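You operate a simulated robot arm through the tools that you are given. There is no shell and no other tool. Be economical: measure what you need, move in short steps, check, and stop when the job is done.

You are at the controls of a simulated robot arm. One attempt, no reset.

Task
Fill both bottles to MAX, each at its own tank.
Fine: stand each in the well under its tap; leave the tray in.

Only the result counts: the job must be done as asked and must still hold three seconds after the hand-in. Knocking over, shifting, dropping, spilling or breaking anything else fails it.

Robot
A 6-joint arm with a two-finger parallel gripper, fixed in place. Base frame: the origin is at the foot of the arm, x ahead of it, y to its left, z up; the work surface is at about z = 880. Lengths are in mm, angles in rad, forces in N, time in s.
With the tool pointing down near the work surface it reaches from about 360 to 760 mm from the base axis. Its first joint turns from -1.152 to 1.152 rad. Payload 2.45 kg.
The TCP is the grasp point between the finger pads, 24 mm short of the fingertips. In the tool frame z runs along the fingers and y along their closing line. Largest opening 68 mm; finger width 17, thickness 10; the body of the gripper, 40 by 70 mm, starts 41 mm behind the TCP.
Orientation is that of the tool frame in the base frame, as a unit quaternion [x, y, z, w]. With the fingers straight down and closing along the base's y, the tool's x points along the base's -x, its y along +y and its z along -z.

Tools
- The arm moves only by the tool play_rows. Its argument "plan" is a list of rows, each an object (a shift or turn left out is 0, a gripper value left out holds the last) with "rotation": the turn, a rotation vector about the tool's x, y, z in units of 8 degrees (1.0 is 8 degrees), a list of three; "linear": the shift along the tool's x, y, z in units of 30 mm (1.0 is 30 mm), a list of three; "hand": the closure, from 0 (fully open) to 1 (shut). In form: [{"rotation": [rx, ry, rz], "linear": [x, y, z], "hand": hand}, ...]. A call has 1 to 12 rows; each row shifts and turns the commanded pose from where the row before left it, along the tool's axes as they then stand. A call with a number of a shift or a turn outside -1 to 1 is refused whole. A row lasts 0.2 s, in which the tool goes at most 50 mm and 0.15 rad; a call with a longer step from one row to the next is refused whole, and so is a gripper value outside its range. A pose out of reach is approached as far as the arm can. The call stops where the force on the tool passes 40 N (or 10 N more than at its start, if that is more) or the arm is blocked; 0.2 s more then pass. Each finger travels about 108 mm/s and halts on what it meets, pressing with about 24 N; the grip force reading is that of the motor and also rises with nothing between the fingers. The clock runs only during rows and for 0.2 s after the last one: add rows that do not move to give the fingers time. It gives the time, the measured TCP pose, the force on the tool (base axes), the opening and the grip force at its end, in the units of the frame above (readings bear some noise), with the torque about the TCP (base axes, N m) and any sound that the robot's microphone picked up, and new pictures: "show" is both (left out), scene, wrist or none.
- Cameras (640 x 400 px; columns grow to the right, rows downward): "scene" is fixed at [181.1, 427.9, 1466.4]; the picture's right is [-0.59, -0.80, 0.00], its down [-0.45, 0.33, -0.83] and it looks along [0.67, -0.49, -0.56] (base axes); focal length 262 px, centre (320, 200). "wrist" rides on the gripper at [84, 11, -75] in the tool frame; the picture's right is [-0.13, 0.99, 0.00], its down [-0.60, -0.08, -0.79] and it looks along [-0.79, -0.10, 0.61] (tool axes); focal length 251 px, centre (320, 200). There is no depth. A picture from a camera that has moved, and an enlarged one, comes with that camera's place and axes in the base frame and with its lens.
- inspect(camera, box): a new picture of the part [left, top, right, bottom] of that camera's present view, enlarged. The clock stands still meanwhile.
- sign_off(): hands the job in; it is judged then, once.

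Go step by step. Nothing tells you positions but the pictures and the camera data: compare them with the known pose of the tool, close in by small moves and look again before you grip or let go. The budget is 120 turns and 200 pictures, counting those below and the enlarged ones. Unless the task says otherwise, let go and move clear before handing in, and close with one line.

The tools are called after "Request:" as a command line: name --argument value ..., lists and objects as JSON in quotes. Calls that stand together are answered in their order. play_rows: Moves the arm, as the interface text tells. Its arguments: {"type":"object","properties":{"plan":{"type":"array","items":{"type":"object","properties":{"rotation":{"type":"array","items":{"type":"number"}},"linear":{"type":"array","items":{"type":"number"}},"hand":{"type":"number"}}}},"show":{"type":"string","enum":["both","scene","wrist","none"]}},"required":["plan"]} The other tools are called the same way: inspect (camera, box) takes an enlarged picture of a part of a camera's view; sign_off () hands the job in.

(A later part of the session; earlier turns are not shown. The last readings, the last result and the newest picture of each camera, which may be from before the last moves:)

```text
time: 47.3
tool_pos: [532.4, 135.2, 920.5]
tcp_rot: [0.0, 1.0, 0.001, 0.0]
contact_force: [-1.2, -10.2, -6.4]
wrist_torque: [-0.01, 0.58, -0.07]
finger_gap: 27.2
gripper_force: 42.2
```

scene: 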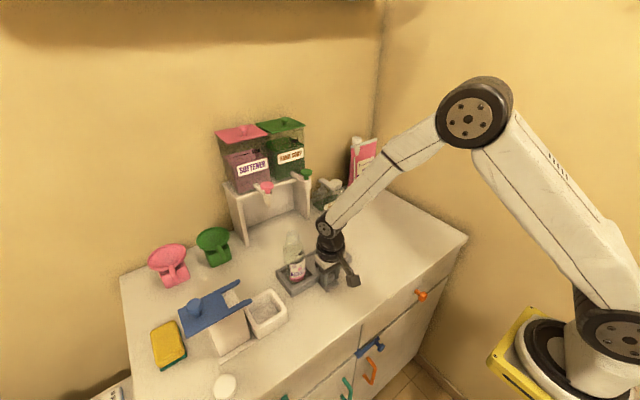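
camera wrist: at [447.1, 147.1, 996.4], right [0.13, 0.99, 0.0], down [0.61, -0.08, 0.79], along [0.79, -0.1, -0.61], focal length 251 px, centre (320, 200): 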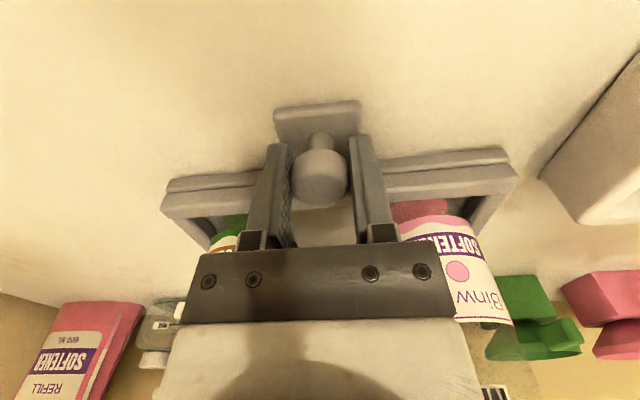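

Better. Relieve a touch more and push the tray in gently by 15 mm, then check.

Request:
play_rows --plan '[{"linear": [0, -0.03, 0]}, {"linear": [-0.1, 0, 0]}, {"linear": [-0.1, 0, 0]}, {"linear": [-0.1, 0, 0]}, {"linear": [-0.1, 0, 0]}, {"linear": [-0.1, 0, 0]}]'

```text
time: 48.7
tool_pos: [550.2, 134.8, 921.0]
tcp_rot: [-0.001, 1.0, 0.001, 0.001]
contact_force: [-2.1, 13.8, -7.6]
wrist_torque: [0.12, 0.72, 0.06]
finger_gap: 27.0
gripper_force: 41.8
camera wrist: at [464.7, 146.6, 996.2], right [0.13, 0.99, 0.0], down [0.6, -0.08, 0.79], along [0.79, -0.1, -0.61], focal length 251 px, centre (320, 200)
```

scene: 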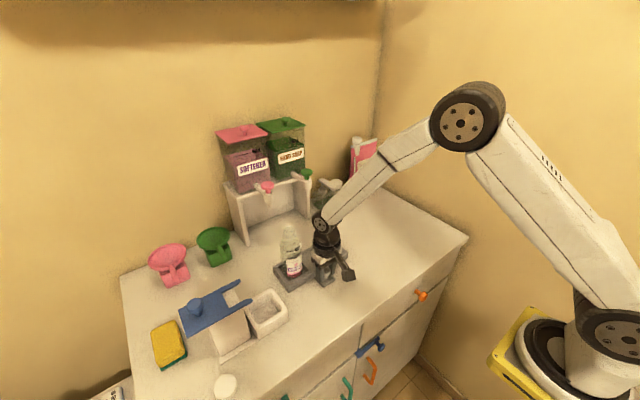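
wrist: 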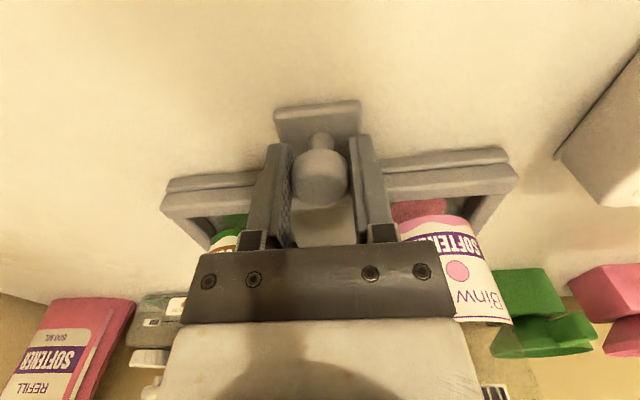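

The tray slides easily with both bottles. I continue pushing about 55 mm.

Request:
play_rows --plan '[{"linear": [-0.1, 0.03, 0]}, {"linear": [-0.17, 0, 0]}, {"linear": [-0.17, 0, 0]}, {"linear": [-0.17, 0, 0]}, {"linear": [-0.17, 0, 0]}, {"linear": [-0.17, 0, 0]}, {"linear": [-0.17, 0, 0]}, {"linear": [-0.17, 0, 0]}, {"linear": [-0.17, 0, 0]}, {"linear": [-0.17, 0, 0]}, {"linear": [-0.17, 0, 0]}, {"linear": [-0.1, 0, 0]}]'

Request:
inspect --camera "scene" --box '[220, 160, 360, 280]'

```text
time: 51.3
tool_pos: [606.6, 135.2, 921.6]
tcp_rot: [0.0, 1.0, 0.001, 0.0]
contact_force: [-1.1, 10.7, -7.7]
wrist_torque: [0.05, 0.87, 0.07]
finger_gap: 27.1
gripper_force: 41.8
camera wrist: at [521.5, 146.8, 996.5], right [0.13, 0.99, 0.0], down [0.6, -0.08, 0.79], along [0.79, -0.1, -0.61], focal length 251 px, centre (320, 200)
```

scene: 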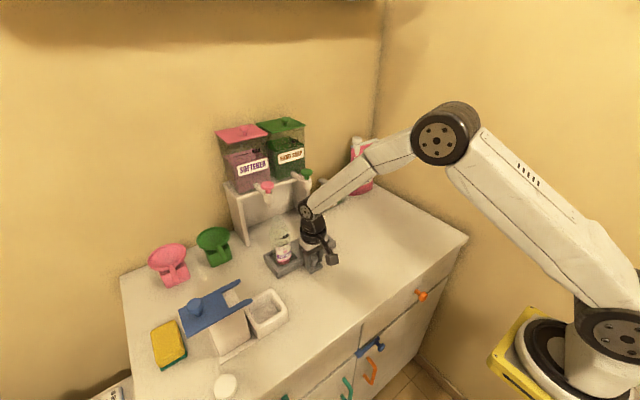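
wrist: 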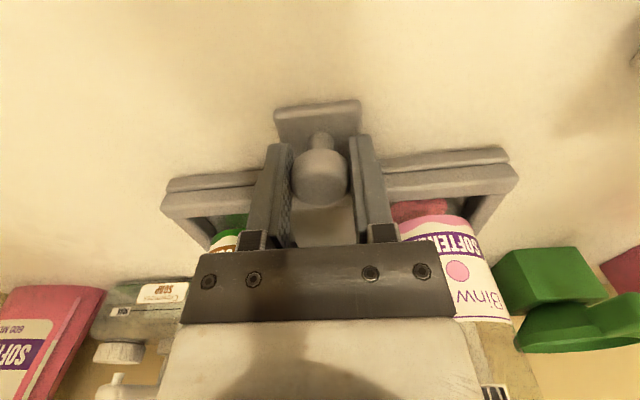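

```text
3.33 times, centred on (290, 220) of scene
camera zoom: at [181.2, 428.2, 1466.2], right [-0.59, -0.8, 0.0], down [-0.45, 0.33, -0.83], along [0.67, -0.49, -0.56], focal length 872 px, centre (420, 133)
```

zoom: 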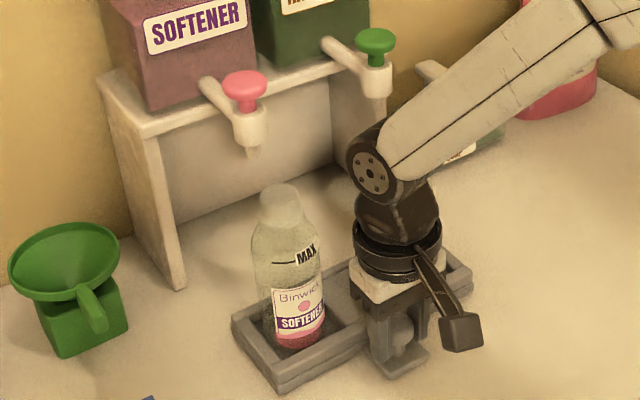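

Going well; about 40–45 mm remain. I push 30 mm more and check alignment.

Request:
play_rows --plan '[{"linear": [-0.17, 0.02, 0]}, {"linear": [-0.17, 0, 0]}, {"linear": [-0.17, 0, 0]}, {"linear": [-0.17, 0, 0]}, {"linear": [-0.17, 0, 0]}, {"linear": [-0.15, 0, 0]}]'

Request:
inspect --camera "scene" --box '[220, 150, 340, 270]'

```text
time: 52.7
tool_pos: [636.6, 134.1, 920.7]
tcp_rot: [0.0, 1.0, 0.0, 0.001]
contact_force: [-1.0, -1.7, -1.2]
wrist_torque: [-0.03, -0.61, -0.06]
finger_gap: 26.9
gripper_force: 41.5
camera wrist: at [550.9, 146.8, 996.4], right [0.13, 0.99, 0.0], down [0.6, -0.08, 0.79], along [0.79, -0.1, -0.61], focal length 251 px, centre (320, 200)
```

scene: 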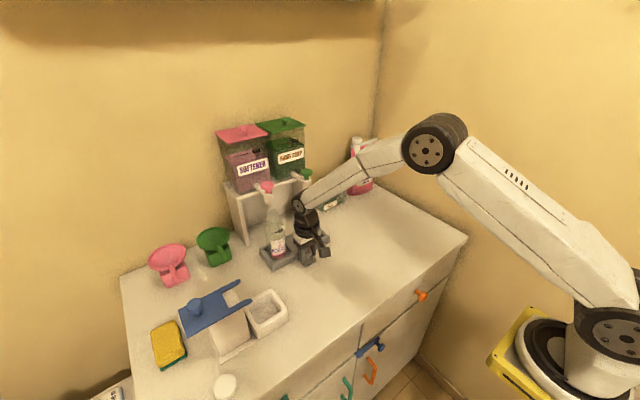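
wrist: 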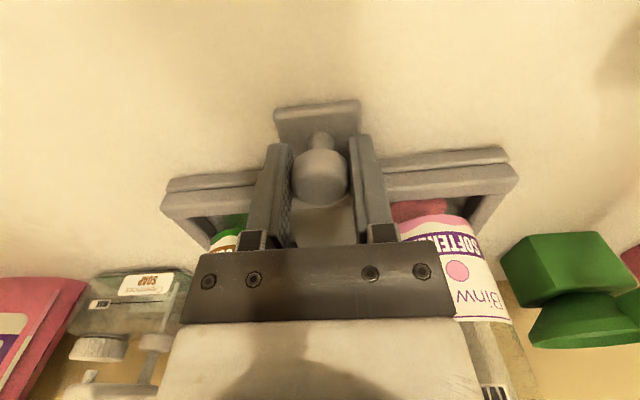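

```text
3.33 times, centred on (280, 210) of scene
camera zoom: at [181.1, 427.9, 1466.4], right [-0.59, -0.8, 0.0], down [-0.45, 0.33, -0.83], along [0.67, -0.49, -0.56], focal length 872 px, centre (453, 167)
```

zoom: 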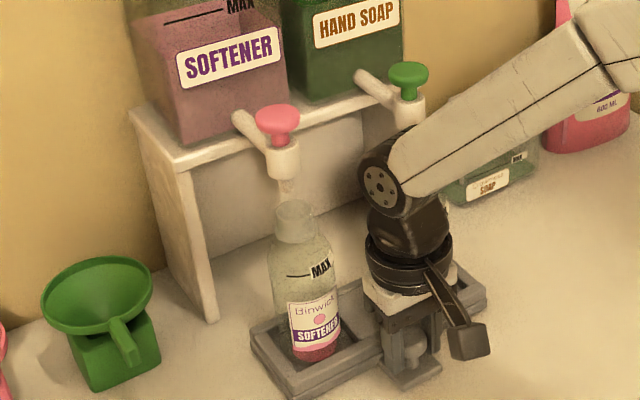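

The bottle mouth is now nearly under the nozzle. I push in 2 mm steps watching for a stop.

Request:
play_rows --plan '[{"linear": [-0.08, 0, 0]}, {"linear": [-0.08, 0, 0]}, {"linear": [-0.08, 0, 0]}, {}]' --show "none"

Request:
inspect --camera "scene" --box '[235, 170, 305, 240]'

```text
time: 53.7
tool_pos: [642.5, 135.7, 920.9]
tcp_rot: [0.0, 1.0, 0.001, 0.0]
contact_force: [-0.9, 0.4, -0.2]
wrist_torque: [0.04, -0.45, 0.0]
finger_gap: 27.2
gripper_force: 42.3
```

```text
5.71 times, centred on (270, 205) of scene
camera zoom: at [181.1, 427.9, 1466.4], right [-0.59, -0.8, 0.0], down [-0.45, 0.33, -0.83], along [0.67, -0.49, -0.56], focal length 1496 px, centre (606, 171)
```

zoom: 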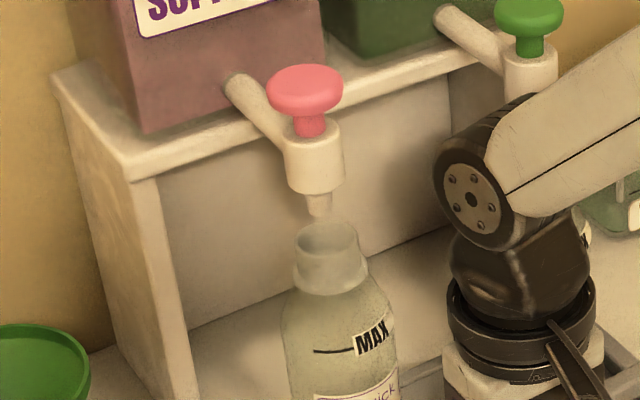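

The mouth needs roughly 3 mm more. I continue in 1.5 mm steps looking for a stop.

Request:
play_rows --plan '[{"linear": [-0.05, 0, 0]}, {"linear": [-0.05, 0, 0]}, {"linear": [-0.05, 0, 0]}, {}]' --show "none"

Request:
inspect --camera "scene" --box '[235, 170, 305, 240]'

```text
time: 54.7
tool_pos: [646.6, 135.3, 920.6]
tcp_rot: [0.0, 1.0, 0.001, -0.001]
contact_force: [-1.1, -0.9, -0.8]
wrist_torque: [-0.06, -0.04, 0.0]
finger_gap: 27.1
gripper_force: 41.9
```

```text
5.71 times, centred on (270, 205) of scene
camera zoom: at [181.1, 427.9, 1466.4], right [-0.59, -0.8, 0.0], down [-0.45, 0.33, -0.83], along [0.67, -0.49, -0.56], focal length 1496 px, centre (606, 171)
```

zoom: 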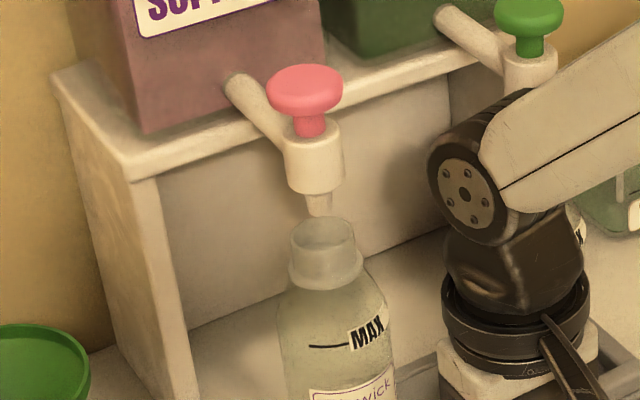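

The mouth is now aligned with the tap axis. I probe 3 mm further to see if there is a stop.

Request:
play_rows --plan '[{"linear": [-0.05, 0, 0]}, {"linear": [-0.05, 0, 0]}, {}]' --show "none"

```text
time: 55.5
tool_pos: [650.3, 135.1, 921.9]
tcp_rot: [0.0, 1.0, 0.001, -0.001]
contact_force: [-1.0, -0.5, -5.1]
wrist_torque: [-0.01, 0.09, 0.01]
finger_gap: 27.2
gripper_force: 42.0
```

Request:
play_rows --plan '[{"linear": [-0.05, 0, 0]}, {"linear": [-0.05, 0, 0]}, {}]' --show "none"

Request:
inspect --camera "scene" --box '[235, 170, 305, 240]'

Request:
inspect --camera "scene" --box '[220, 180, 340, 280]'

```text
time: 56.3
tool_pos: [651.6, 135.1, 922.2]
tcp_rot: [0.0, 1.0, 0.001, -0.004]
contact_force: [-26.3, -4.7, 7.5]
wrist_torque: [-0.04, 0.19, 0.0]
finger_gap: 27.3
gripper_force: 42.1
```

```text
5.71 times, centred on (270, 205) of scene
camera zoom: at [180.2, 427.8, 1466.5], right [-0.59, -0.8, 0.0], down [-0.45, 0.33, -0.83], along [0.67, -0.49, -0.56], focal length 1496 px, centre (606, 171)
```

zoom: 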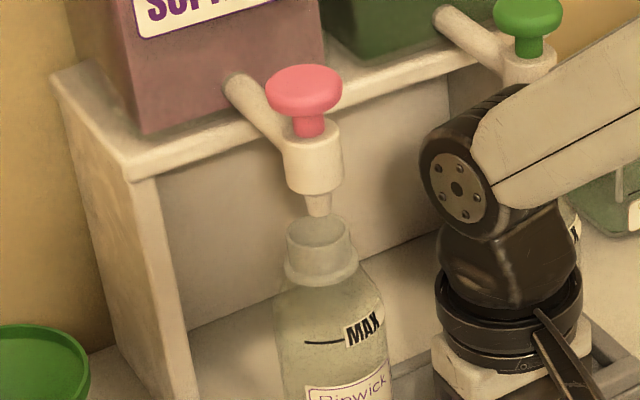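

```text
4.00 times, centred on (280, 230) of scene
camera zoom: at [180.2, 427.8, 1466.5], right [-0.59, -0.8, 0.0], down [-0.45, 0.33, -0.83], along [0.67, -0.49, -0.56], focal length 1047 px, centre (480, 80)
```

zoom: 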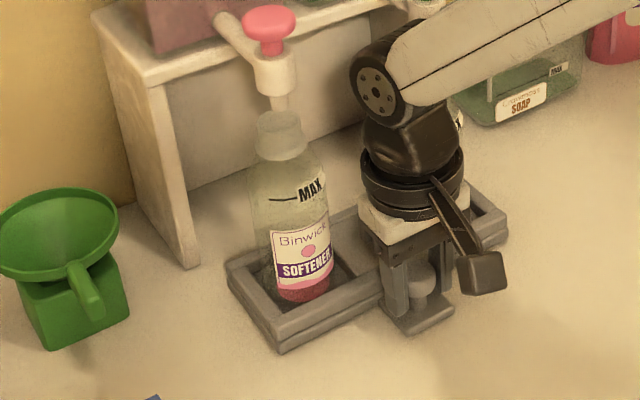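

A firm stop at x about 651.5: the tray is in. I ease the load off and open.

Request:
play_rows --plan '[{"linear": [0.04, 0, 0]}, {}, {"hand": 0.5}, {"hand": 0.3}, {"hand": 0.0}, {}, {"linear": [0.1, 0, -0.3]}, {"linear": [0.2, 0, -0.6]}, {"linear": [0.6, 0, -0.8]}, {"linear": [0.8, 0, -0.8]}, {"linear": [0.9, 0, -1]}, {"linear": [0.9, 0, -1]}]'

Request:
inspect --camera "scene" --box '[220, 120, 360, 280]'

```text
time: 58.9
tool_pos: [545.8, 134.6, 1055.7]
tcp_rot: [0.0, 1.0, 0.0, -0.001]
contact_force: [-0.2, 0.4, -0.6]
wrist_torque: [0.03, 0.04, -0.02]
finger_gap: 68.2
gripper_force: 0.1
camera wrist: at [461.8, 146.6, 1131.5], right [0.13, 0.99, 0.0], down [0.6, -0.08, 0.79], along [0.79, -0.1, -0.61], focal length 251 px, centre (320, 200)
```

scene: 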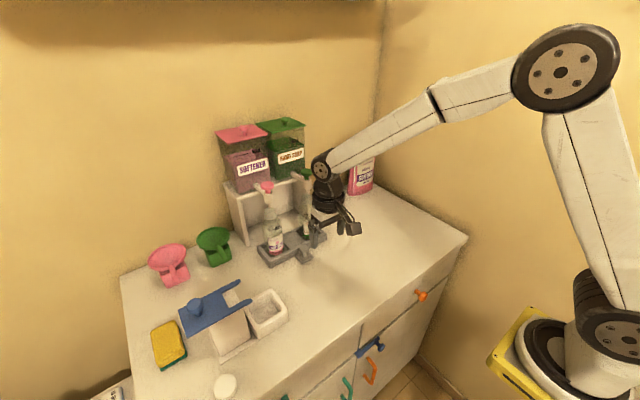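
wrist: 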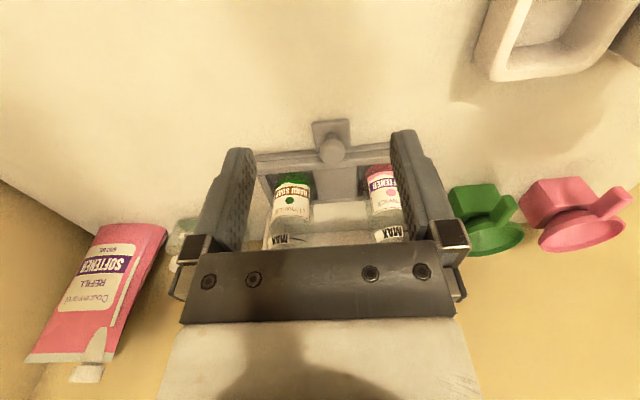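

```text
2.50 times, centred on (290, 200) of scene
camera zoom: at [181.1, 427.9, 1466.4], right [-0.59, -0.8, 0.0], down [-0.45, 0.33, -0.83], along [0.67, -0.49, -0.56], focal length 654 px, centre (395, 200)
```

zoom: 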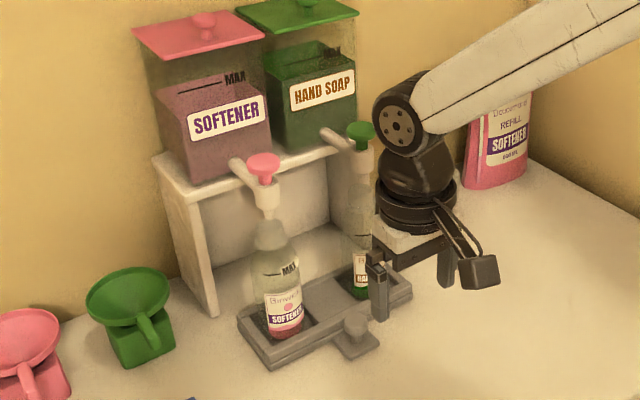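

Tray in, both bottles under the taps. Next: close the fingers, rise, and move above the pink knob at about (719, 197).

Request:
play_rows --plan '[{"linear": [0, 0, -1], "hand": 0.5}, {"linear": [0, 0, -1], "hand": 1}, {"linear": [0, 0, -1]}, {"linear": [0, 0, -1]}, {"linear": [0, 0, -1]}, {"linear": [0, 0, -0.6]}, {"linear": [-0.95, 0.35, 0]}, {"linear": [-0.95, 0.35, 0]}, {"linear": [-0.95, 0.35, 0]}, {"linear": [-0.95, 0.35, 0]}, {"linear": [-0.95, 0.35, 0]}, {"linear": [-0.8, 0.3, 0]}]'

Request:
inspect --camera "scene" --box '[220, 120, 340, 240]'

Request:
inspect --camera "wrist" --box '[240, 40, 400, 200]'

```text
time: 61.5
tool_pos: [697.5, 189.9, 1219.7]
tcp_rot: [0.0, 1.0, 0.0, -0.003]
contact_force: [-0.4, -0.2, -0.3]
wrist_torque: [-0.01, 0.0, -0.03]
finger_gap: 0.0
gripper_force: 23.8
out of reach, approached as far as the arm can: row 12
camera wrist: at [613.7, 201.9, 1295.3], right [0.13, 0.99, 0.0], down [0.61, -0.08, 0.79], along [0.78, -0.1, -0.61], focal length 251 px, centre (320, 200)
```

scene: 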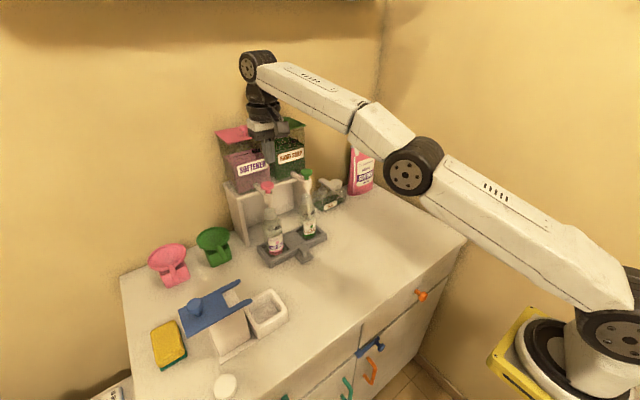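
wrist: 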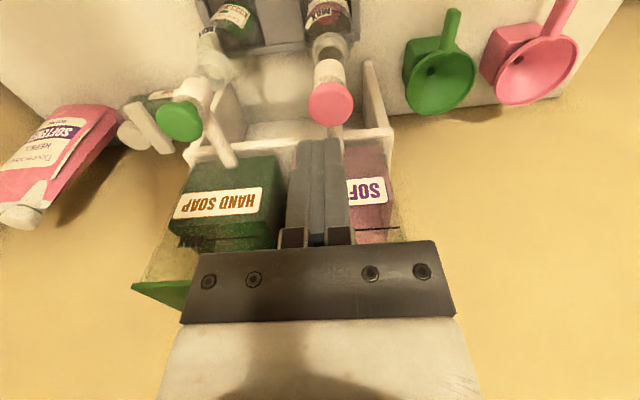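

```text
3.33 times, centred on (280, 180) of scene
camera zoom: at [181.1, 427.9, 1466.4], right [-0.59, -0.8, 0.0], down [-0.45, 0.33, -0.83], along [0.67, -0.49, -0.56], focal length 872 px, centre (453, 267)
```

zoom: 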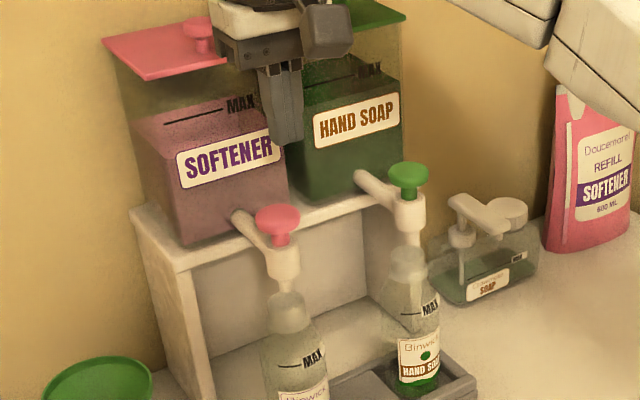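

```text
2.50 times, centred on (320, 120) of wrist
camera zoom: at [613.7, 201.9, 1295.3], right [0.13, 0.99, 0.0], down [0.61, -0.08, 0.79], along [0.78, -0.1, -0.61], focal length 629 px, centre (320, 400)
```

zoom: 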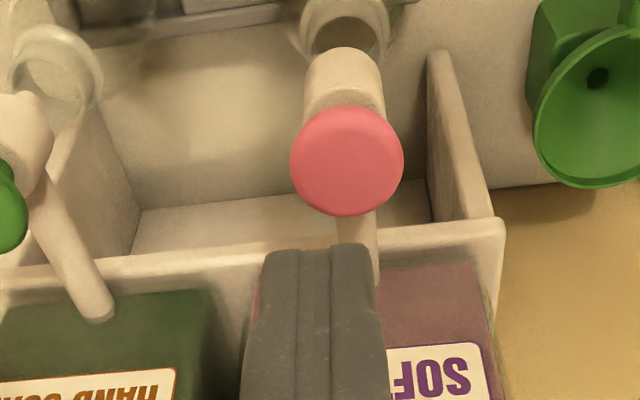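

The pink knob's centre measures (716, 197), top about z 1126. Reach is tight, so I tilt the fingers forward a little, lower to just above it, and look.

Request:
play_rows --plan '[{"rotation": [0, -0.6, 0], "linear": [0, 0.12, 0.3]}, {"rotation": [0, -0.6, 0], "linear": [0, 0.11, 0.3]}, {"linear": [0.1, 0, 0.6]}, {"linear": [0.1, 0, 0.5]}, {}]'

Request:
inspect --camera "wrist" --box '[240, 80, 400, 200]'

Request:
inspect --camera "scene" --box '[230, 140, 310, 220]'

```text
time: 62.7
tool_pos: [699.3, 195.5, 1169.3]
tcp_rot: [0.0, 0.996, 0.001, 0.084]
contact_force: [-0.4, -0.6, -0.3]
wrist_torque: [-0.03, 0.02, 0.0]
finger_gap: 0.0
gripper_force: 23.7
camera wrist: at [602.5, 208.2, 1229.8], right [0.13, 0.99, 0.02], down [0.46, -0.08, 0.88], along [0.88, -0.1, -0.47], focal length 251 px, centre (320, 200)
```

scene: 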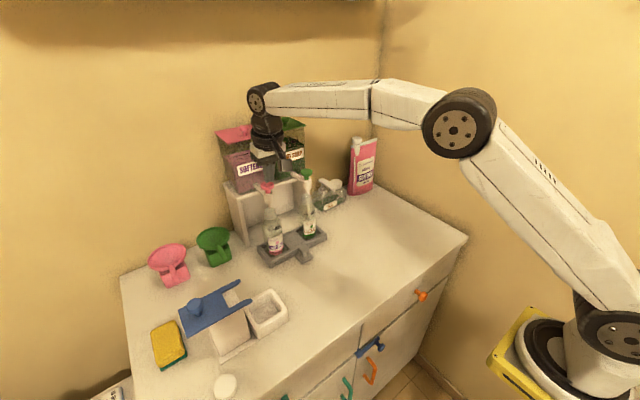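
wrist: 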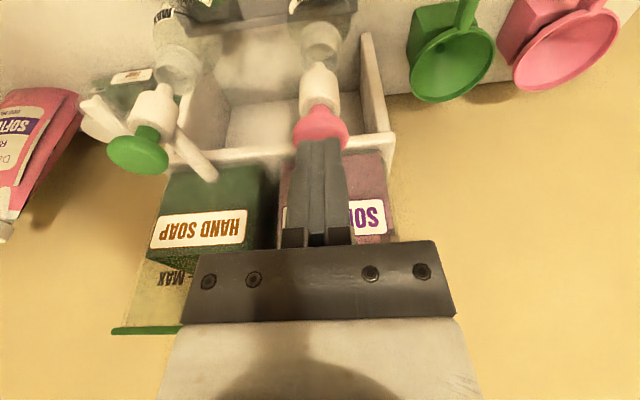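

```text
3.33 times, centred on (320, 140) of wrist
camera zoom: at [602.5, 208.2, 1229.8], right [0.13, 0.99, 0.02], down [0.46, -0.08, 0.88], along [0.88, -0.1, -0.47], focal length 838 px, centre (320, 400)
```

zoom: 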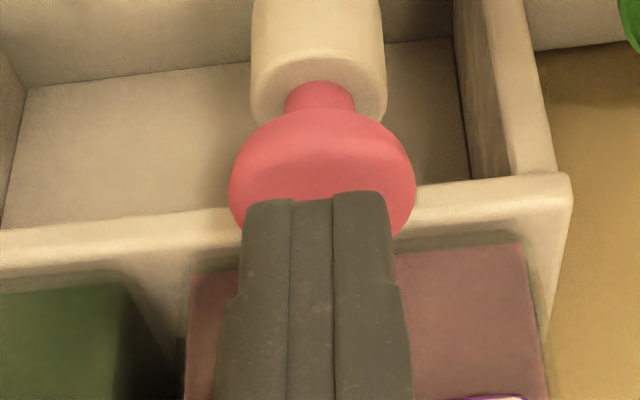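

```text
5.00 times, centred on (270, 180) of scene
camera zoom: at [181.1, 427.9, 1466.4], right [-0.59, -0.8, 0.0], down [-0.45, 0.33, -0.83], along [0.67, -0.49, -0.56], focal length 1308 px, centre (570, 300)
```

zoom: 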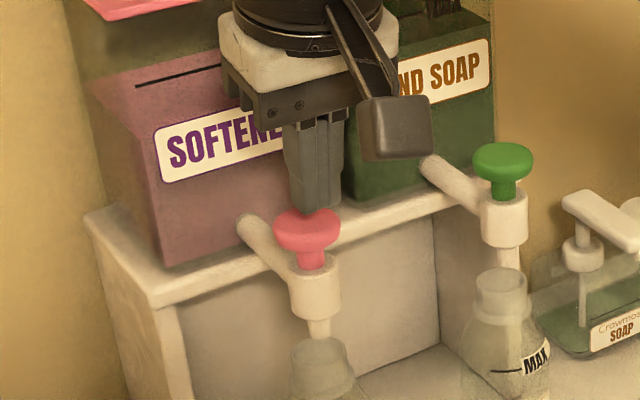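

Fingertips are about 12 mm short of the knob centre and 20 mm above. I move forward 11 mm and lower to near contact.

Request:
play_rows --plan '[{"linear": [-0.36, 0.05, 0.06]}, {"linear": [0.04, 0, 0.24]}, {"linear": [0.03, 0, 0.18]}, {}]' --show "none"

Request:
inspect --camera "scene" --box '[230, 140, 310, 220]'

Request:
inspect --camera "wrist" --box '[240, 80, 400, 200]'

```text
time: 63.7
tool_pos: [708.6, 198.8, 1155.9]
tcp_rot: [0.0, 0.997, 0.001, 0.083]
contact_force: [-0.7, -0.2, 0.3]
wrist_torque: [-0.01, 0.03, -0.05]
finger_gap: 0.0
gripper_force: 23.8
```

```text
5.00 times, centred on (270, 180) of scene
camera zoom: at [181.1, 427.9, 1466.4], right [-0.59, -0.8, 0.0], down [-0.45, 0.33, -0.83], along [0.67, -0.49, -0.56], focal length 1308 px, centre (570, 300)
```

zoom: 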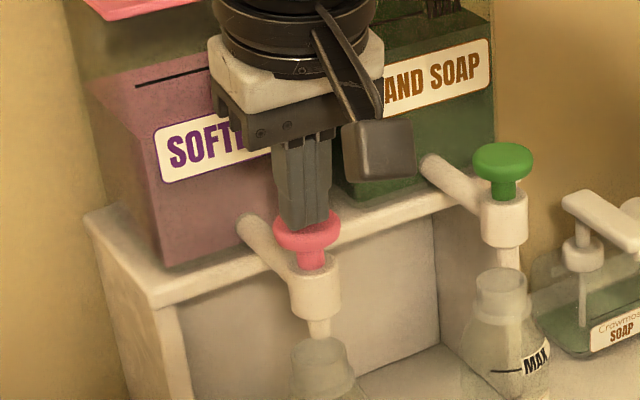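

```text
3.33 times, centred on (320, 140) of wrist
camera zoom: at [613.2, 210.5, 1216.4], right [0.13, 0.99, 0.02], down [0.46, -0.08, 0.88], along [0.88, -0.1, -0.47], focal length 838 px, centre (320, 400)
```

zoom: 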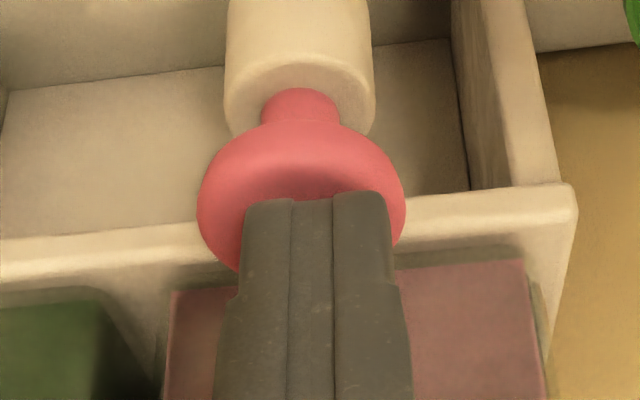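

Tips are just above the knob. I shift -y 2 mm and press down in small steps.

Request:
play_rows --plan '[{"linear": [-0.05, -0.08, 0.05]}, {"linear": [0.011, 0, 0.066]}, {"linear": [0.011, 0, 0.066]}, {"linear": [0.011, 0, 0.066]}]' --show "none"

Request:
inspect --camera "scene" --box '[230, 160, 320, 260]'

```text
time: 64.7
tool_pos: [711.8, 196.2, 1150.3]
tcp_rot: [0.0, 0.997, 0.002, 0.083]
contact_force: [-0.3, 0.6, 1.6]
wrist_torque: [0.01, 0.0, -0.01]
finger_gap: 0.0
gripper_force: 23.4
heard: click
```

```text
4.00 times, centred on (275, 210) of scene
camera zoom: at [181.1, 427.9, 1466.4], right [-0.59, -0.8, 0.0], down [-0.45, 0.33, -0.83], along [0.67, -0.49, -0.56], focal length 1047 px, centre (500, 160)
```

zoom: 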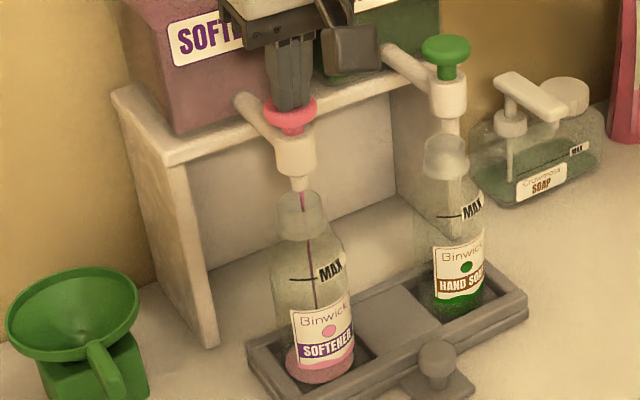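

A click, and softener is streaming into the bottle. I hold still briefly to gauge the fill rate.

Request:
play_rows --plan '[{}, {}, {}]' --show "none"

Request:
inspect --camera "scene" --box '[250, 190, 320, 260]'

```text
time: 65.5
tool_pos: [709.4, 195.7, 1149.0]
tcp_rot: [0.0, 0.997, 0.001, 0.083]
contact_force: [-0.9, 0.9, 1.0]
wrist_torque: [-0.01, -0.01, -0.04]
finger_gap: 0.1
gripper_force: 23.8
```

```text
5.71 times, centred on (285, 225) of scene
camera zoom: at [181.1, 427.9, 1466.4], right [-0.59, -0.8, 0.0], down [-0.45, 0.33, -0.83], along [0.67, -0.49, -0.56], focal length 1496 px, centre (520, 57)
```

zoom: 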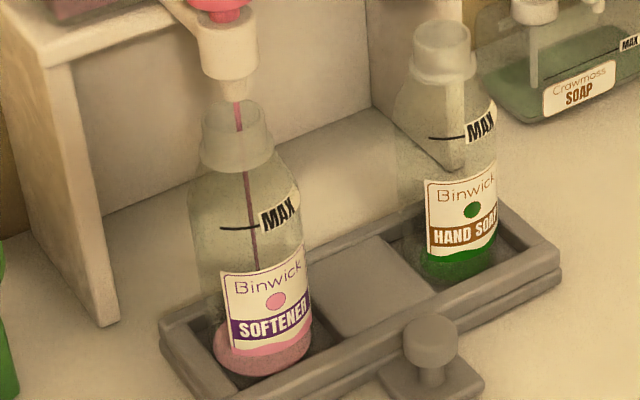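

Level is only just above the base. I hold 2 s more.

Request:
play_rows --plan '[{}, {}, {}, {}, {}, {}, {}, {}, {}]' --show "none"

Request:
inspect --camera "scene" --box '[250, 190, 320, 260]'

```text
time: 67.5
tool_pos: [710.5, 196.4, 1148.8]
tcp_rot: [0.0, 0.996, 0.001, 0.084]
contact_force: [0.6, -0.3, 1.4]
wrist_torque: [-0.02, -0.03, -0.02]
finger_gap: 0.0
gripper_force: 23.6
```

```text
5.71 times, centred on (285, 225) of scene
camera zoom: at [181.1, 427.9, 1466.4], right [-0.59, -0.8, 0.0], down [-0.45, 0.33, -0.83], along [0.67, -0.49, -0.56], focal length 1496 px, centre (520, 57)
```

zoom: 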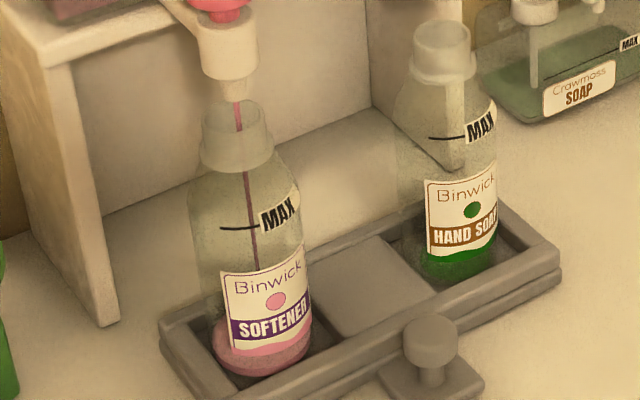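

It fills slowly. I continue in longer holds, checking each time.

Request:
play_rows --plan '[{}, {}, {}, {}, {}, {}, {}, {}, {}, {}, {}, {}]' --show "none"

Request:
inspect --camera "scene" --box '[260, 205, 300, 260]'

```text
time: 70.1
tool_pos: [710.8, 196.5, 1148.8]
tcp_rot: [0.0, 0.996, -0.001, 0.084]
contact_force: [-0.3, 0.1, 1.5]
wrist_torque: [0.02, 0.04, 0.02]
finger_gap: 0.2
gripper_force: 24.0
```

```text
7.27 times, centred on (280, 232) of scene
camera zoom: at [181.1, 427.9, 1466.4], right [-0.59, -0.8, 0.0], down [-0.45, 0.33, -0.83], along [0.67, -0.49, -0.56], focal length 1903 px, centre (611, -36)
```

zoom: 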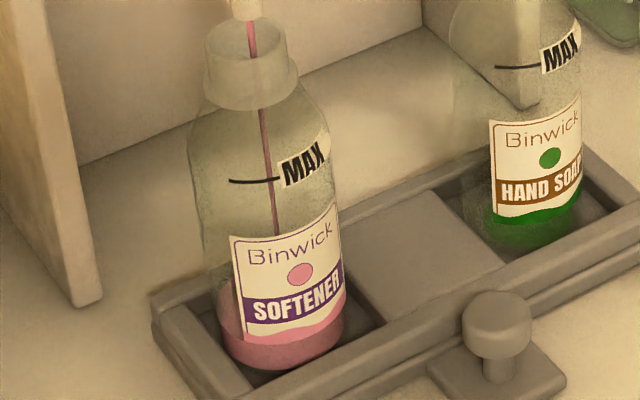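

Roughly 20% after 5.6 s. I hold for about 5 s more.

Request:
play_rows --plan '[{}, {}, {}, {}, {}, {}, {}, {}, {}, {}, {}, {}]' --show "none"

Request:
play_rows --plan '[{}, {}, {}, {}, {}, {}, {}, {}, {}, {}, {}, {}]' --show "none"

Request:
inspect --camera "scene" --box '[260, 205, 300, 260]'

```text
time: 72.7
tool_pos: [710.2, 195.6, 1148.7]
tcp_rot: [0.0, 0.997, 0.0, 0.083]
contact_force: [-0.1, -1.3, 0.6]
wrist_torque: [-0.01, 0.05, -0.02]
finger_gap: 0.0
gripper_force: 23.6
```

```text
time: 75.3
tool_pos: [710.9, 196.0, 1148.6]
tcp_rot: [0.001, 0.997, 0.001, 0.083]
contact_force: [-0.2, -0.3, 1.3]
wrist_torque: [-0.01, 0.01, -0.01]
finger_gap: 0.2
gripper_force: 23.1
```

```text
7.27 times, centred on (280, 232) of scene
camera zoom: at [181.1, 427.9, 1466.4], right [-0.59, -0.8, 0.0], down [-0.45, 0.33, -0.83], along [0.67, -0.49, -0.56], focal length 1903 px, centre (611, -36)
```

zoom: 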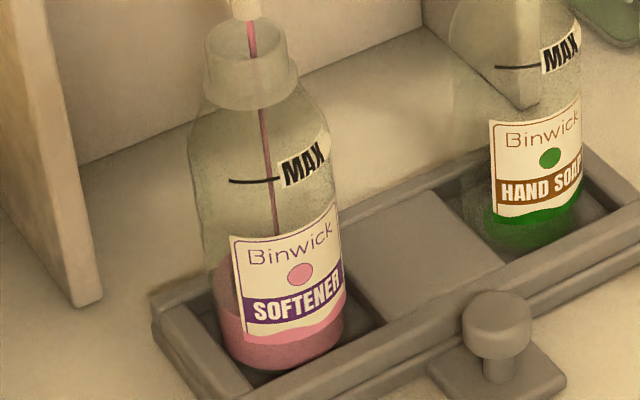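

Rising about 4 px/s; roughly 25 s remain. I hold about 10 s.

Request:
play_rows --plan '[{}, {}, {}, {}, {}, {}, {}, {}, {}, {}, {}, {}]' --show "none"

Request:
play_rows --plan '[{}, {}, {}, {}, {}, {}, {}, {}, {}, {}, {}, {}]' --show "none"

Request:
play_rows --plan '[{}, {}, {}, {}, {}, {}, {}, {}, {}, {}, {}, {}]' --show "none"

Request:
inspect --camera "scene" --box '[260, 205, 300, 260]'

```text
time: 77.9
tool_pos: [712.8, 195.3, 1149.6]
tcp_rot: [0.0, 0.996, 0.0, 0.084]
contact_force: [-0.1, 0.4, 0.9]
wrist_torque: [-0.01, 0.02, 0.03]
finger_gap: 0.0
gripper_force: 23.9
```

```text
time: 80.5
tool_pos: [711.4, 196.8, 1148.1]
tcp_rot: [0.0, 0.996, 0.001, 0.084]
contact_force: [0.1, -0.3, 3.4]
wrist_torque: [0.01, 0.01, -0.01]
finger_gap: 0.1
gripper_force: 23.5
```

```text
time: 83.1
tool_pos: [711.0, 196.9, 1148.2]
tcp_rot: [0.0, 0.997, 0.001, 0.083]
contact_force: [-0.2, -0.6, 2.1]
wrist_torque: [-0.01, -0.01, -0.04]
finger_gap: 0.2
gripper_force: 23.8
```

```text
7.27 times, centred on (280, 232) of scene
camera zoom: at [181.1, 427.9, 1466.4], right [-0.59, -0.8, 0.0], down [-0.45, 0.33, -0.83], along [0.67, -0.49, -0.56], focal length 1903 px, centre (611, -36)
```

zoom: 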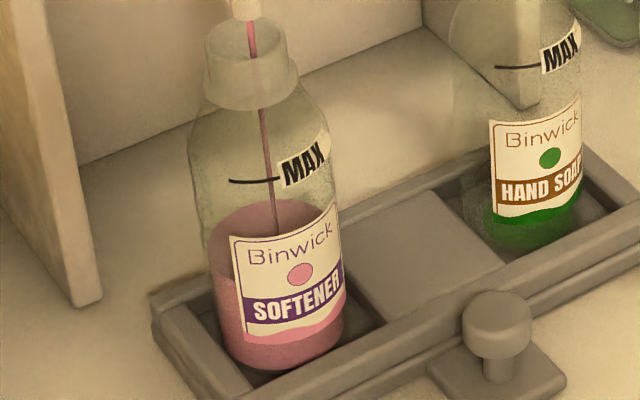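

Surface front is at about row 282 after 18.4 s; the MAX line is at row 181, so about 20 s to go. I hold 13 s then recheck.

Request:
play_rows --plan '[{}, {}, {}, {}, {}, {}, {}, {}, {}, {}, {}, {}]' --show "none"

Request:
play_rows --plan '[{}, {}, {}, {}, {}, {}, {}, {}, {}, {}, {}, {}]' --show "none"

Request:
play_rows --plan '[{}, {}, {}, {}, {}, {}, {}, {}, {}, {}, {}, {}]' --show "none"

Request:
play_rows --plan '[{}, {}, {}, {}, {}, {}, {}, {}, {}, {}, {}, {}]' --show "none"

Request:
inspect --camera "scene" --box '[260, 205, 300, 260]'

```text
time: 85.7
tool_pos: [710.2, 196.2, 1148.3]
tcp_rot: [-0.001, 0.996, 0.001, 0.084]
contact_force: [0.5, 0.1, 2.0]
wrist_torque: [0.0, 0.01, 0.0]
finger_gap: 0.0
gripper_force: 23.7
```

```text
time: 88.3
tool_pos: [710.9, 196.9, 1148.9]
tcp_rot: [0.001, 0.996, 0.002, 0.084]
contact_force: [0.1, 0.1, 1.4]
wrist_torque: [-0.01, 0.04, 0.04]
finger_gap: 0.0
gripper_force: 23.1
```

```text
time: 90.9
tool_pos: [710.5, 195.9, 1148.7]
tcp_rot: [0.001, 0.997, 0.001, 0.083]
contact_force: [-0.4, 0.0, 1.3]
wrist_torque: [0.02, -0.01, -0.01]
finger_gap: 0.0
gripper_force: 23.3
```

```text
time: 93.5
tool_pos: [710.7, 195.8, 1150.2]
tcp_rot: [0.0, 0.996, 0.001, 0.084]
contact_force: [-0.2, 0.1, 2.3]
wrist_torque: [0.01, -0.01, -0.01]
finger_gap: 0.0
gripper_force: 24.3
```

```text
7.27 times, centred on (280, 232) of scene
camera zoom: at [181.1, 427.9, 1466.4], right [-0.59, -0.8, 0.0], down [-0.45, 0.33, -0.83], along [0.67, -0.49, -0.56], focal length 1903 px, centre (611, -36)
```

zoom: 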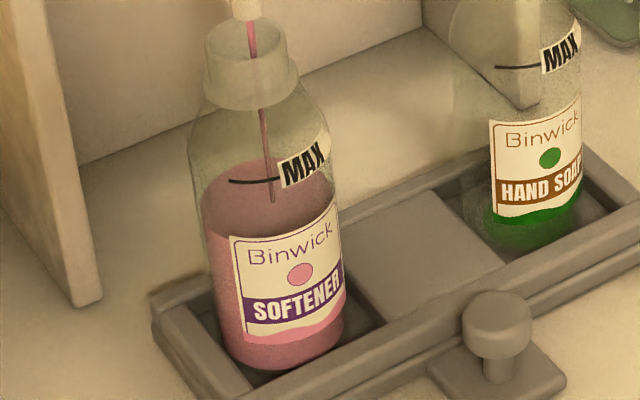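

Surface centre is at row about 203; at MAX it should be near row 139, so about 17 s remain. I hold 10 s more.

Request:
play_rows --plan '[{}, {}, {}, {}, {}, {}, {}, {}, {}, {}, {}, {}]' --show "none"

Request:
play_rows --plan '[{}, {}, {}, {}, {}, {}, {}, {}, {}, {}, {}, {}]' --show "none"

Request:
play_rows --plan '[{}, {}, {}, {}, {}, {}, {}, {}, {}, {}, {}, {}]' --show "none"

Request:
play_rows --plan '[{}, {}, {}, {}, {}, {}, {}, {}, {}, {}]' --show "none"

Request:
inspect --camera "scene" --box '[265, 200, 295, 240]'

```text
time: 96.1
tool_pos: [711.6, 195.7, 1147.5]
tcp_rot: [0.0, 0.996, 0.0, 0.084]
contact_force: [0.1, -0.3, 1.8]
wrist_torque: [-0.05, 0.01, 0.03]
finger_gap: 0.0
gripper_force: 23.7
```

```text
time: 98.7
tool_pos: [711.5, 196.2, 1150.1]
tcp_rot: [-0.001, 0.996, 0.001, 0.084]
contact_force: [-0.3, 0.2, 3.0]
wrist_torque: [-0.03, -0.04, 0.02]
finger_gap: 0.0
gripper_force: 24.1
```

```text
time: 101.3
tool_pos: [711.6, 196.3, 1148.6]
tcp_rot: [0.0, 0.996, 0.001, 0.084]
contact_force: [0.4, -0.2, 1.4]
wrist_torque: [-0.01, -0.01, -0.02]
finger_gap: 0.0
gripper_force: 23.6
```

```text
time: 103.5
tool_pos: [710.5, 196.2, 1148.8]
tcp_rot: [0.0, 0.996, 0.001, 0.084]
contact_force: [-0.1, -0.9, 1.9]
wrist_torque: [-0.01, 0.02, 0.02]
finger_gap: 0.1
gripper_force: 23.2
```

```text
10.00 times, centred on (280, 220) of scene
camera zoom: at [181.1, 427.9, 1466.4], right [-0.59, -0.8, 0.0], down [-0.45, 0.33, -0.83], along [0.67, -0.49, -0.56], focal length 2617 px, centre (720, 0)
```

zoom: 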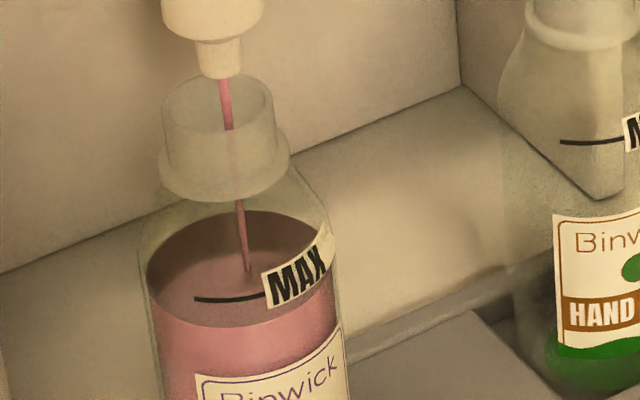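

The liquid's front line is about 25 px (4–5 s) below MAX. I hold 2.4 s and recheck.

Request:
play_rows --plan '[{}, {}, {}, {}, {}, {}, {}, {}, {}, {}, {}]' --show "none"

Request:
inspect --camera "scene" --box '[265, 210, 290, 240]'

```text
time: 105.9
tool_pos: [711.4, 196.9, 1147.9]
tcp_rot: [-0.001, 0.997, 0.002, 0.083]
contact_force: [-1.6, -0.7, 1.2]
wrist_torque: [-0.04, -0.01, -0.02]
finger_gap: 0.0
gripper_force: 23.7
```

```text
13.33 times, centred on (278, 225) of scene
camera zoom: at [181.1, 427.9, 1466.4], right [-0.59, -0.8, 0.0], down [-0.45, 0.33, -0.83], along [0.67, -0.49, -0.56], focal length 3489 px, centre (887, -133)
```

zoom: 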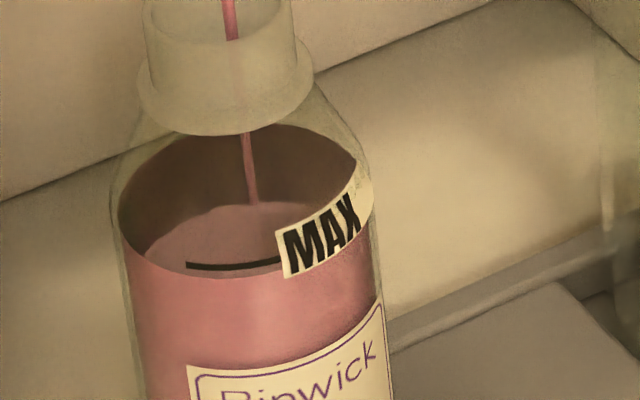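

Now about 11 px below the line (about 1.2 s). I hold 0.6 s and check again.

Request:
play_rows --plan '[{}, {}]' --show "none"

Request:
inspect --camera "scene" --box '[265, 210, 290, 240]'

```text
time: 106.5
tool_pos: [710.3, 195.6, 1148.8]
tcp_rot: [0.0, 0.996, 0.001, 0.084]
contact_force: [0.1, 0.4, 1.2]
wrist_torque: [-0.01, 0.02, 0.02]
finger_gap: 0.0
gripper_force: 23.4
```

```text
13.33 times, centred on (278, 225) of scene
camera zoom: at [181.1, 427.9, 1466.4], right [-0.59, -0.8, 0.0], down [-0.45, 0.33, -0.83], along [0.67, -0.49, -0.56], focal length 3489 px, centre (887, -133)
```

zoom: 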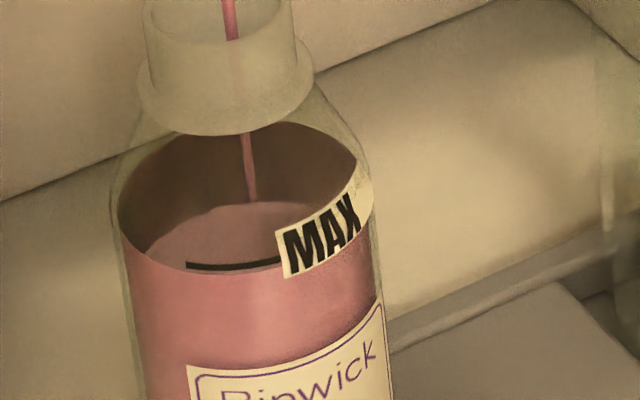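

Gap is about 5 px (0.6 s). I wait 0.4 s and lift off the knob.

Request:
play_rows --plan '[{}, {}, {"linear": [-0.05, 0, -0.35]}]' --show "none"

Request:
inspect --camera "scene" --box '[265, 210, 290, 240]'

Request:
inspect --camera "scene" --box '[230, 160, 320, 250]'

```text
time: 107.3
tool_pos: [709.2, 197.0, 1159.2]
tcp_rot: [-0.001, 0.997, 0.001, 0.083]
contact_force: [-0.1, 0.3, 0.1]
wrist_torque: [0.0, -0.02, -0.02]
finger_gap: 0.0
gripper_force: 23.3
```

```text
13.33 times, centred on (278, 225) of scene
camera zoom: at [181.1, 427.9, 1466.4], right [-0.59, -0.8, 0.0], down [-0.45, 0.33, -0.83], along [0.67, -0.49, -0.56], focal length 3489 px, centre (887, -133)
```

zoom: 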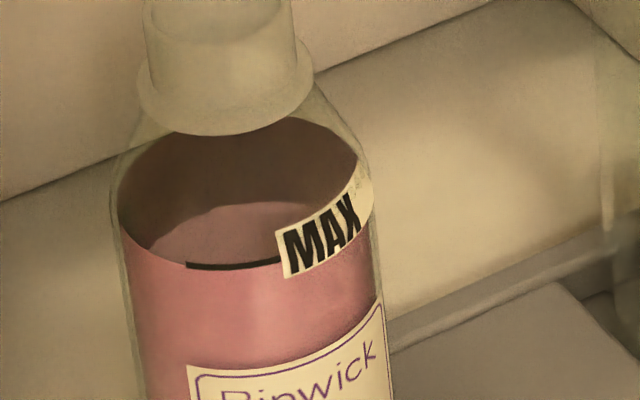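

```text
4.44 times, centred on (275, 205) of scene
camera zoom: at [181.1, 427.9, 1466.4], right [-0.59, -0.8, 0.0], down [-0.45, 0.33, -0.83], along [0.67, -0.49, -0.56], focal length 1163 px, centre (520, 178)
```

zoom: 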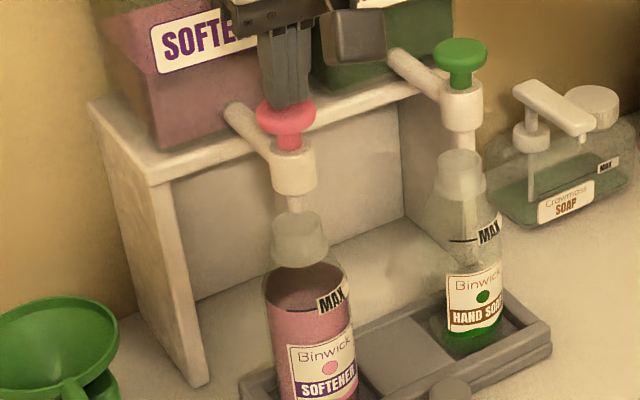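

Flow stopped with the softener exactly at MAX. Now I rise, move -y 119 mm and look at the green knob.

Request:
play_rows --plan '[{"linear": [0, 0, -0.8]}, {"linear": [0, -0.8, 0]}, {"linear": [0, -0.8, 0]}, {"linear": [0, -0.8, 0]}, {"linear": [0, -0.8, 0]}, {"linear": [0, -0.77, 0]}, {"linear": [0, 0, 0.5]}, {}]' --show "none"

Request:
inspect --camera "wrist" --box '[240, 80, 400, 200]'

Request:
inspect --camera "scene" --box '[250, 140, 340, 260]'

```text
time: 109.1
tool_pos: [708.4, 76.8, 1169.5]
tcp_rot: [0.0, 0.997, 0.001, 0.083]
contact_force: [-0.2, 0.8, 0.7]
wrist_torque: [0.02, 0.04, 0.0]
finger_gap: 0.2
gripper_force: 23.4
```

```text
3.33 times, centred on (320, 140) of wrist
camera zoom: at [612.9, 88.6, 1229.9], right [0.13, 0.99, 0.02], down [0.46, -0.08, 0.88], along [0.88, -0.1, -0.47], focal length 838 px, centre (320, 400)
```

zoom: 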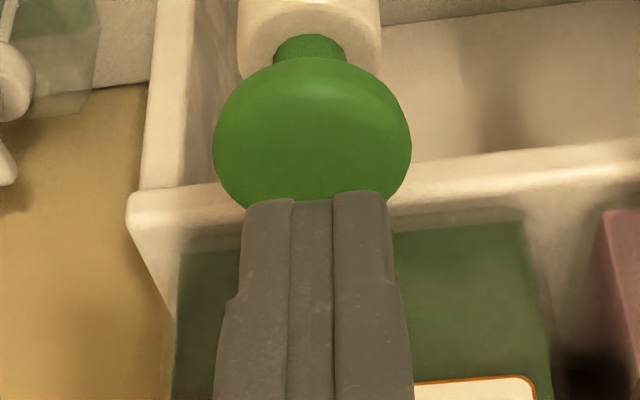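

```text
3.33 times, centred on (295, 200) of scene
camera zoom: at [181.1, 427.9, 1466.4], right [-0.59, -0.8, 0.0], down [-0.45, 0.33, -0.83], along [0.67, -0.49, -0.56], focal length 872 px, centre (403, 200)
```

zoom: 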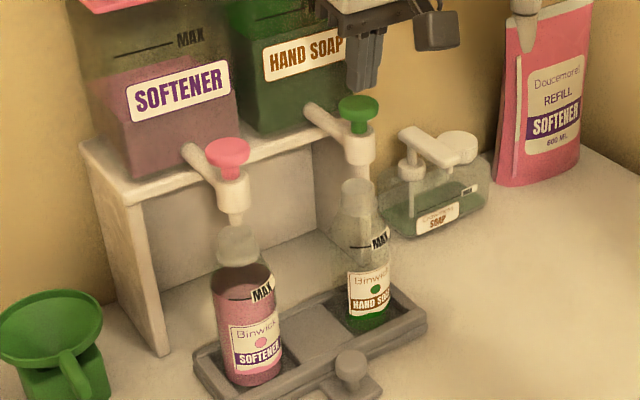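

I check that the green bottle mouth is under its nozzle before pressing.

Request:
inspect --camera "scene" --box '[290, 165, 330, 215]'

Request:
inspect --camera "wrist" --box '[270, 0, 370, 130]'

```text
8.00 times, centred on (310, 190) of scene
camera zoom: at [181.1, 427.9, 1466.4], right [-0.59, -0.8, 0.0], down [-0.45, 0.33, -0.83], along [0.67, -0.49, -0.56], focal length 2094 px, centre (400, 280)
```

zoom: 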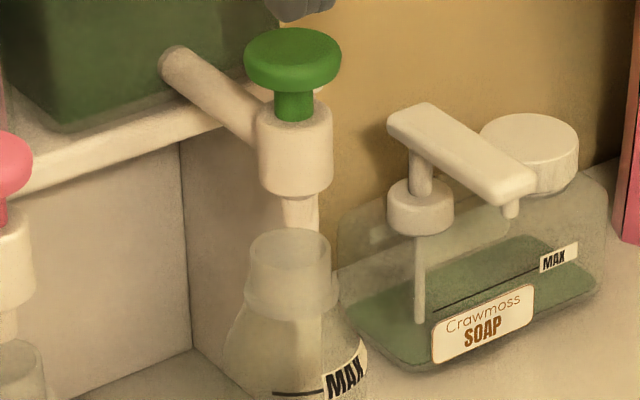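

```text
3.08 times, centred on (320, 65) of wrist
camera zoom: at [612.9, 88.6, 1229.9], right [0.13, 0.99, 0.02], down [0.46, -0.08, 0.88], along [0.88, -0.1, -0.47], focal length 774 px, centre (320, 615)
```

zoom: 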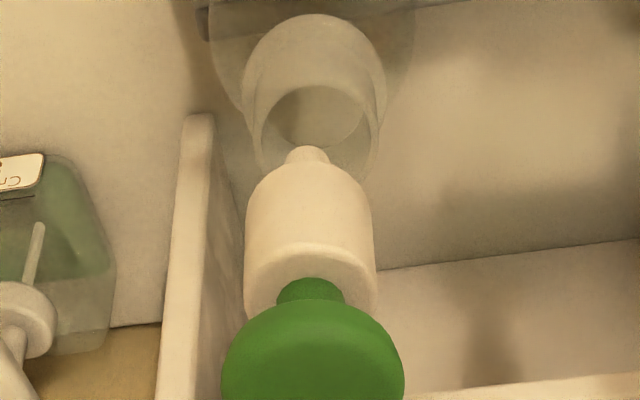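

The mouth is within about 4 mm of the nozzle axis, which is fine for a roughly 26 mm opening. I press the green knob the same way.

Request:
play_rows --plan '[{"linear": [-0.1, 0, 0.02]}, {"linear": [0.07, 0, 0.42]}, {"linear": [0.011, 0, 0.066]}, {"linear": [0.011, 0, 0.066]}, {"linear": [0.011, 0, 0.066]}, {"linear": [0.011, 0, 0.066]}]' --show "none"

Request:
inspect --camera "scene" --box '[270, 160, 350, 250]'

```text
time: 110.5
tool_pos: [713.6, 77.0, 1146.0]
tcp_rot: [0.0, 0.996, 0.001, 0.084]
contact_force: [0.2, -1.2, 1.9]
wrist_torque: [0.02, -0.04, 0.02]
finger_gap: 0.2
gripper_force: 23.6
heard: click
```

```text
4.44 times, centred on (310, 205) of scene
camera zoom: at [181.1, 427.9, 1466.4], right [-0.59, -0.8, 0.0], down [-0.45, 0.33, -0.83], along [0.67, -0.49, -0.56], focal length 1163 px, centre (364, 178)
```

zoom: 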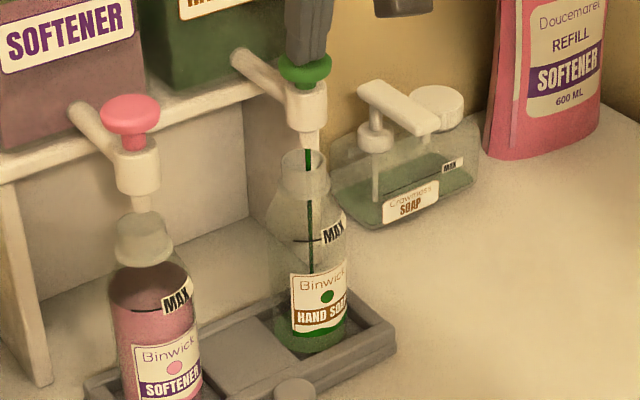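

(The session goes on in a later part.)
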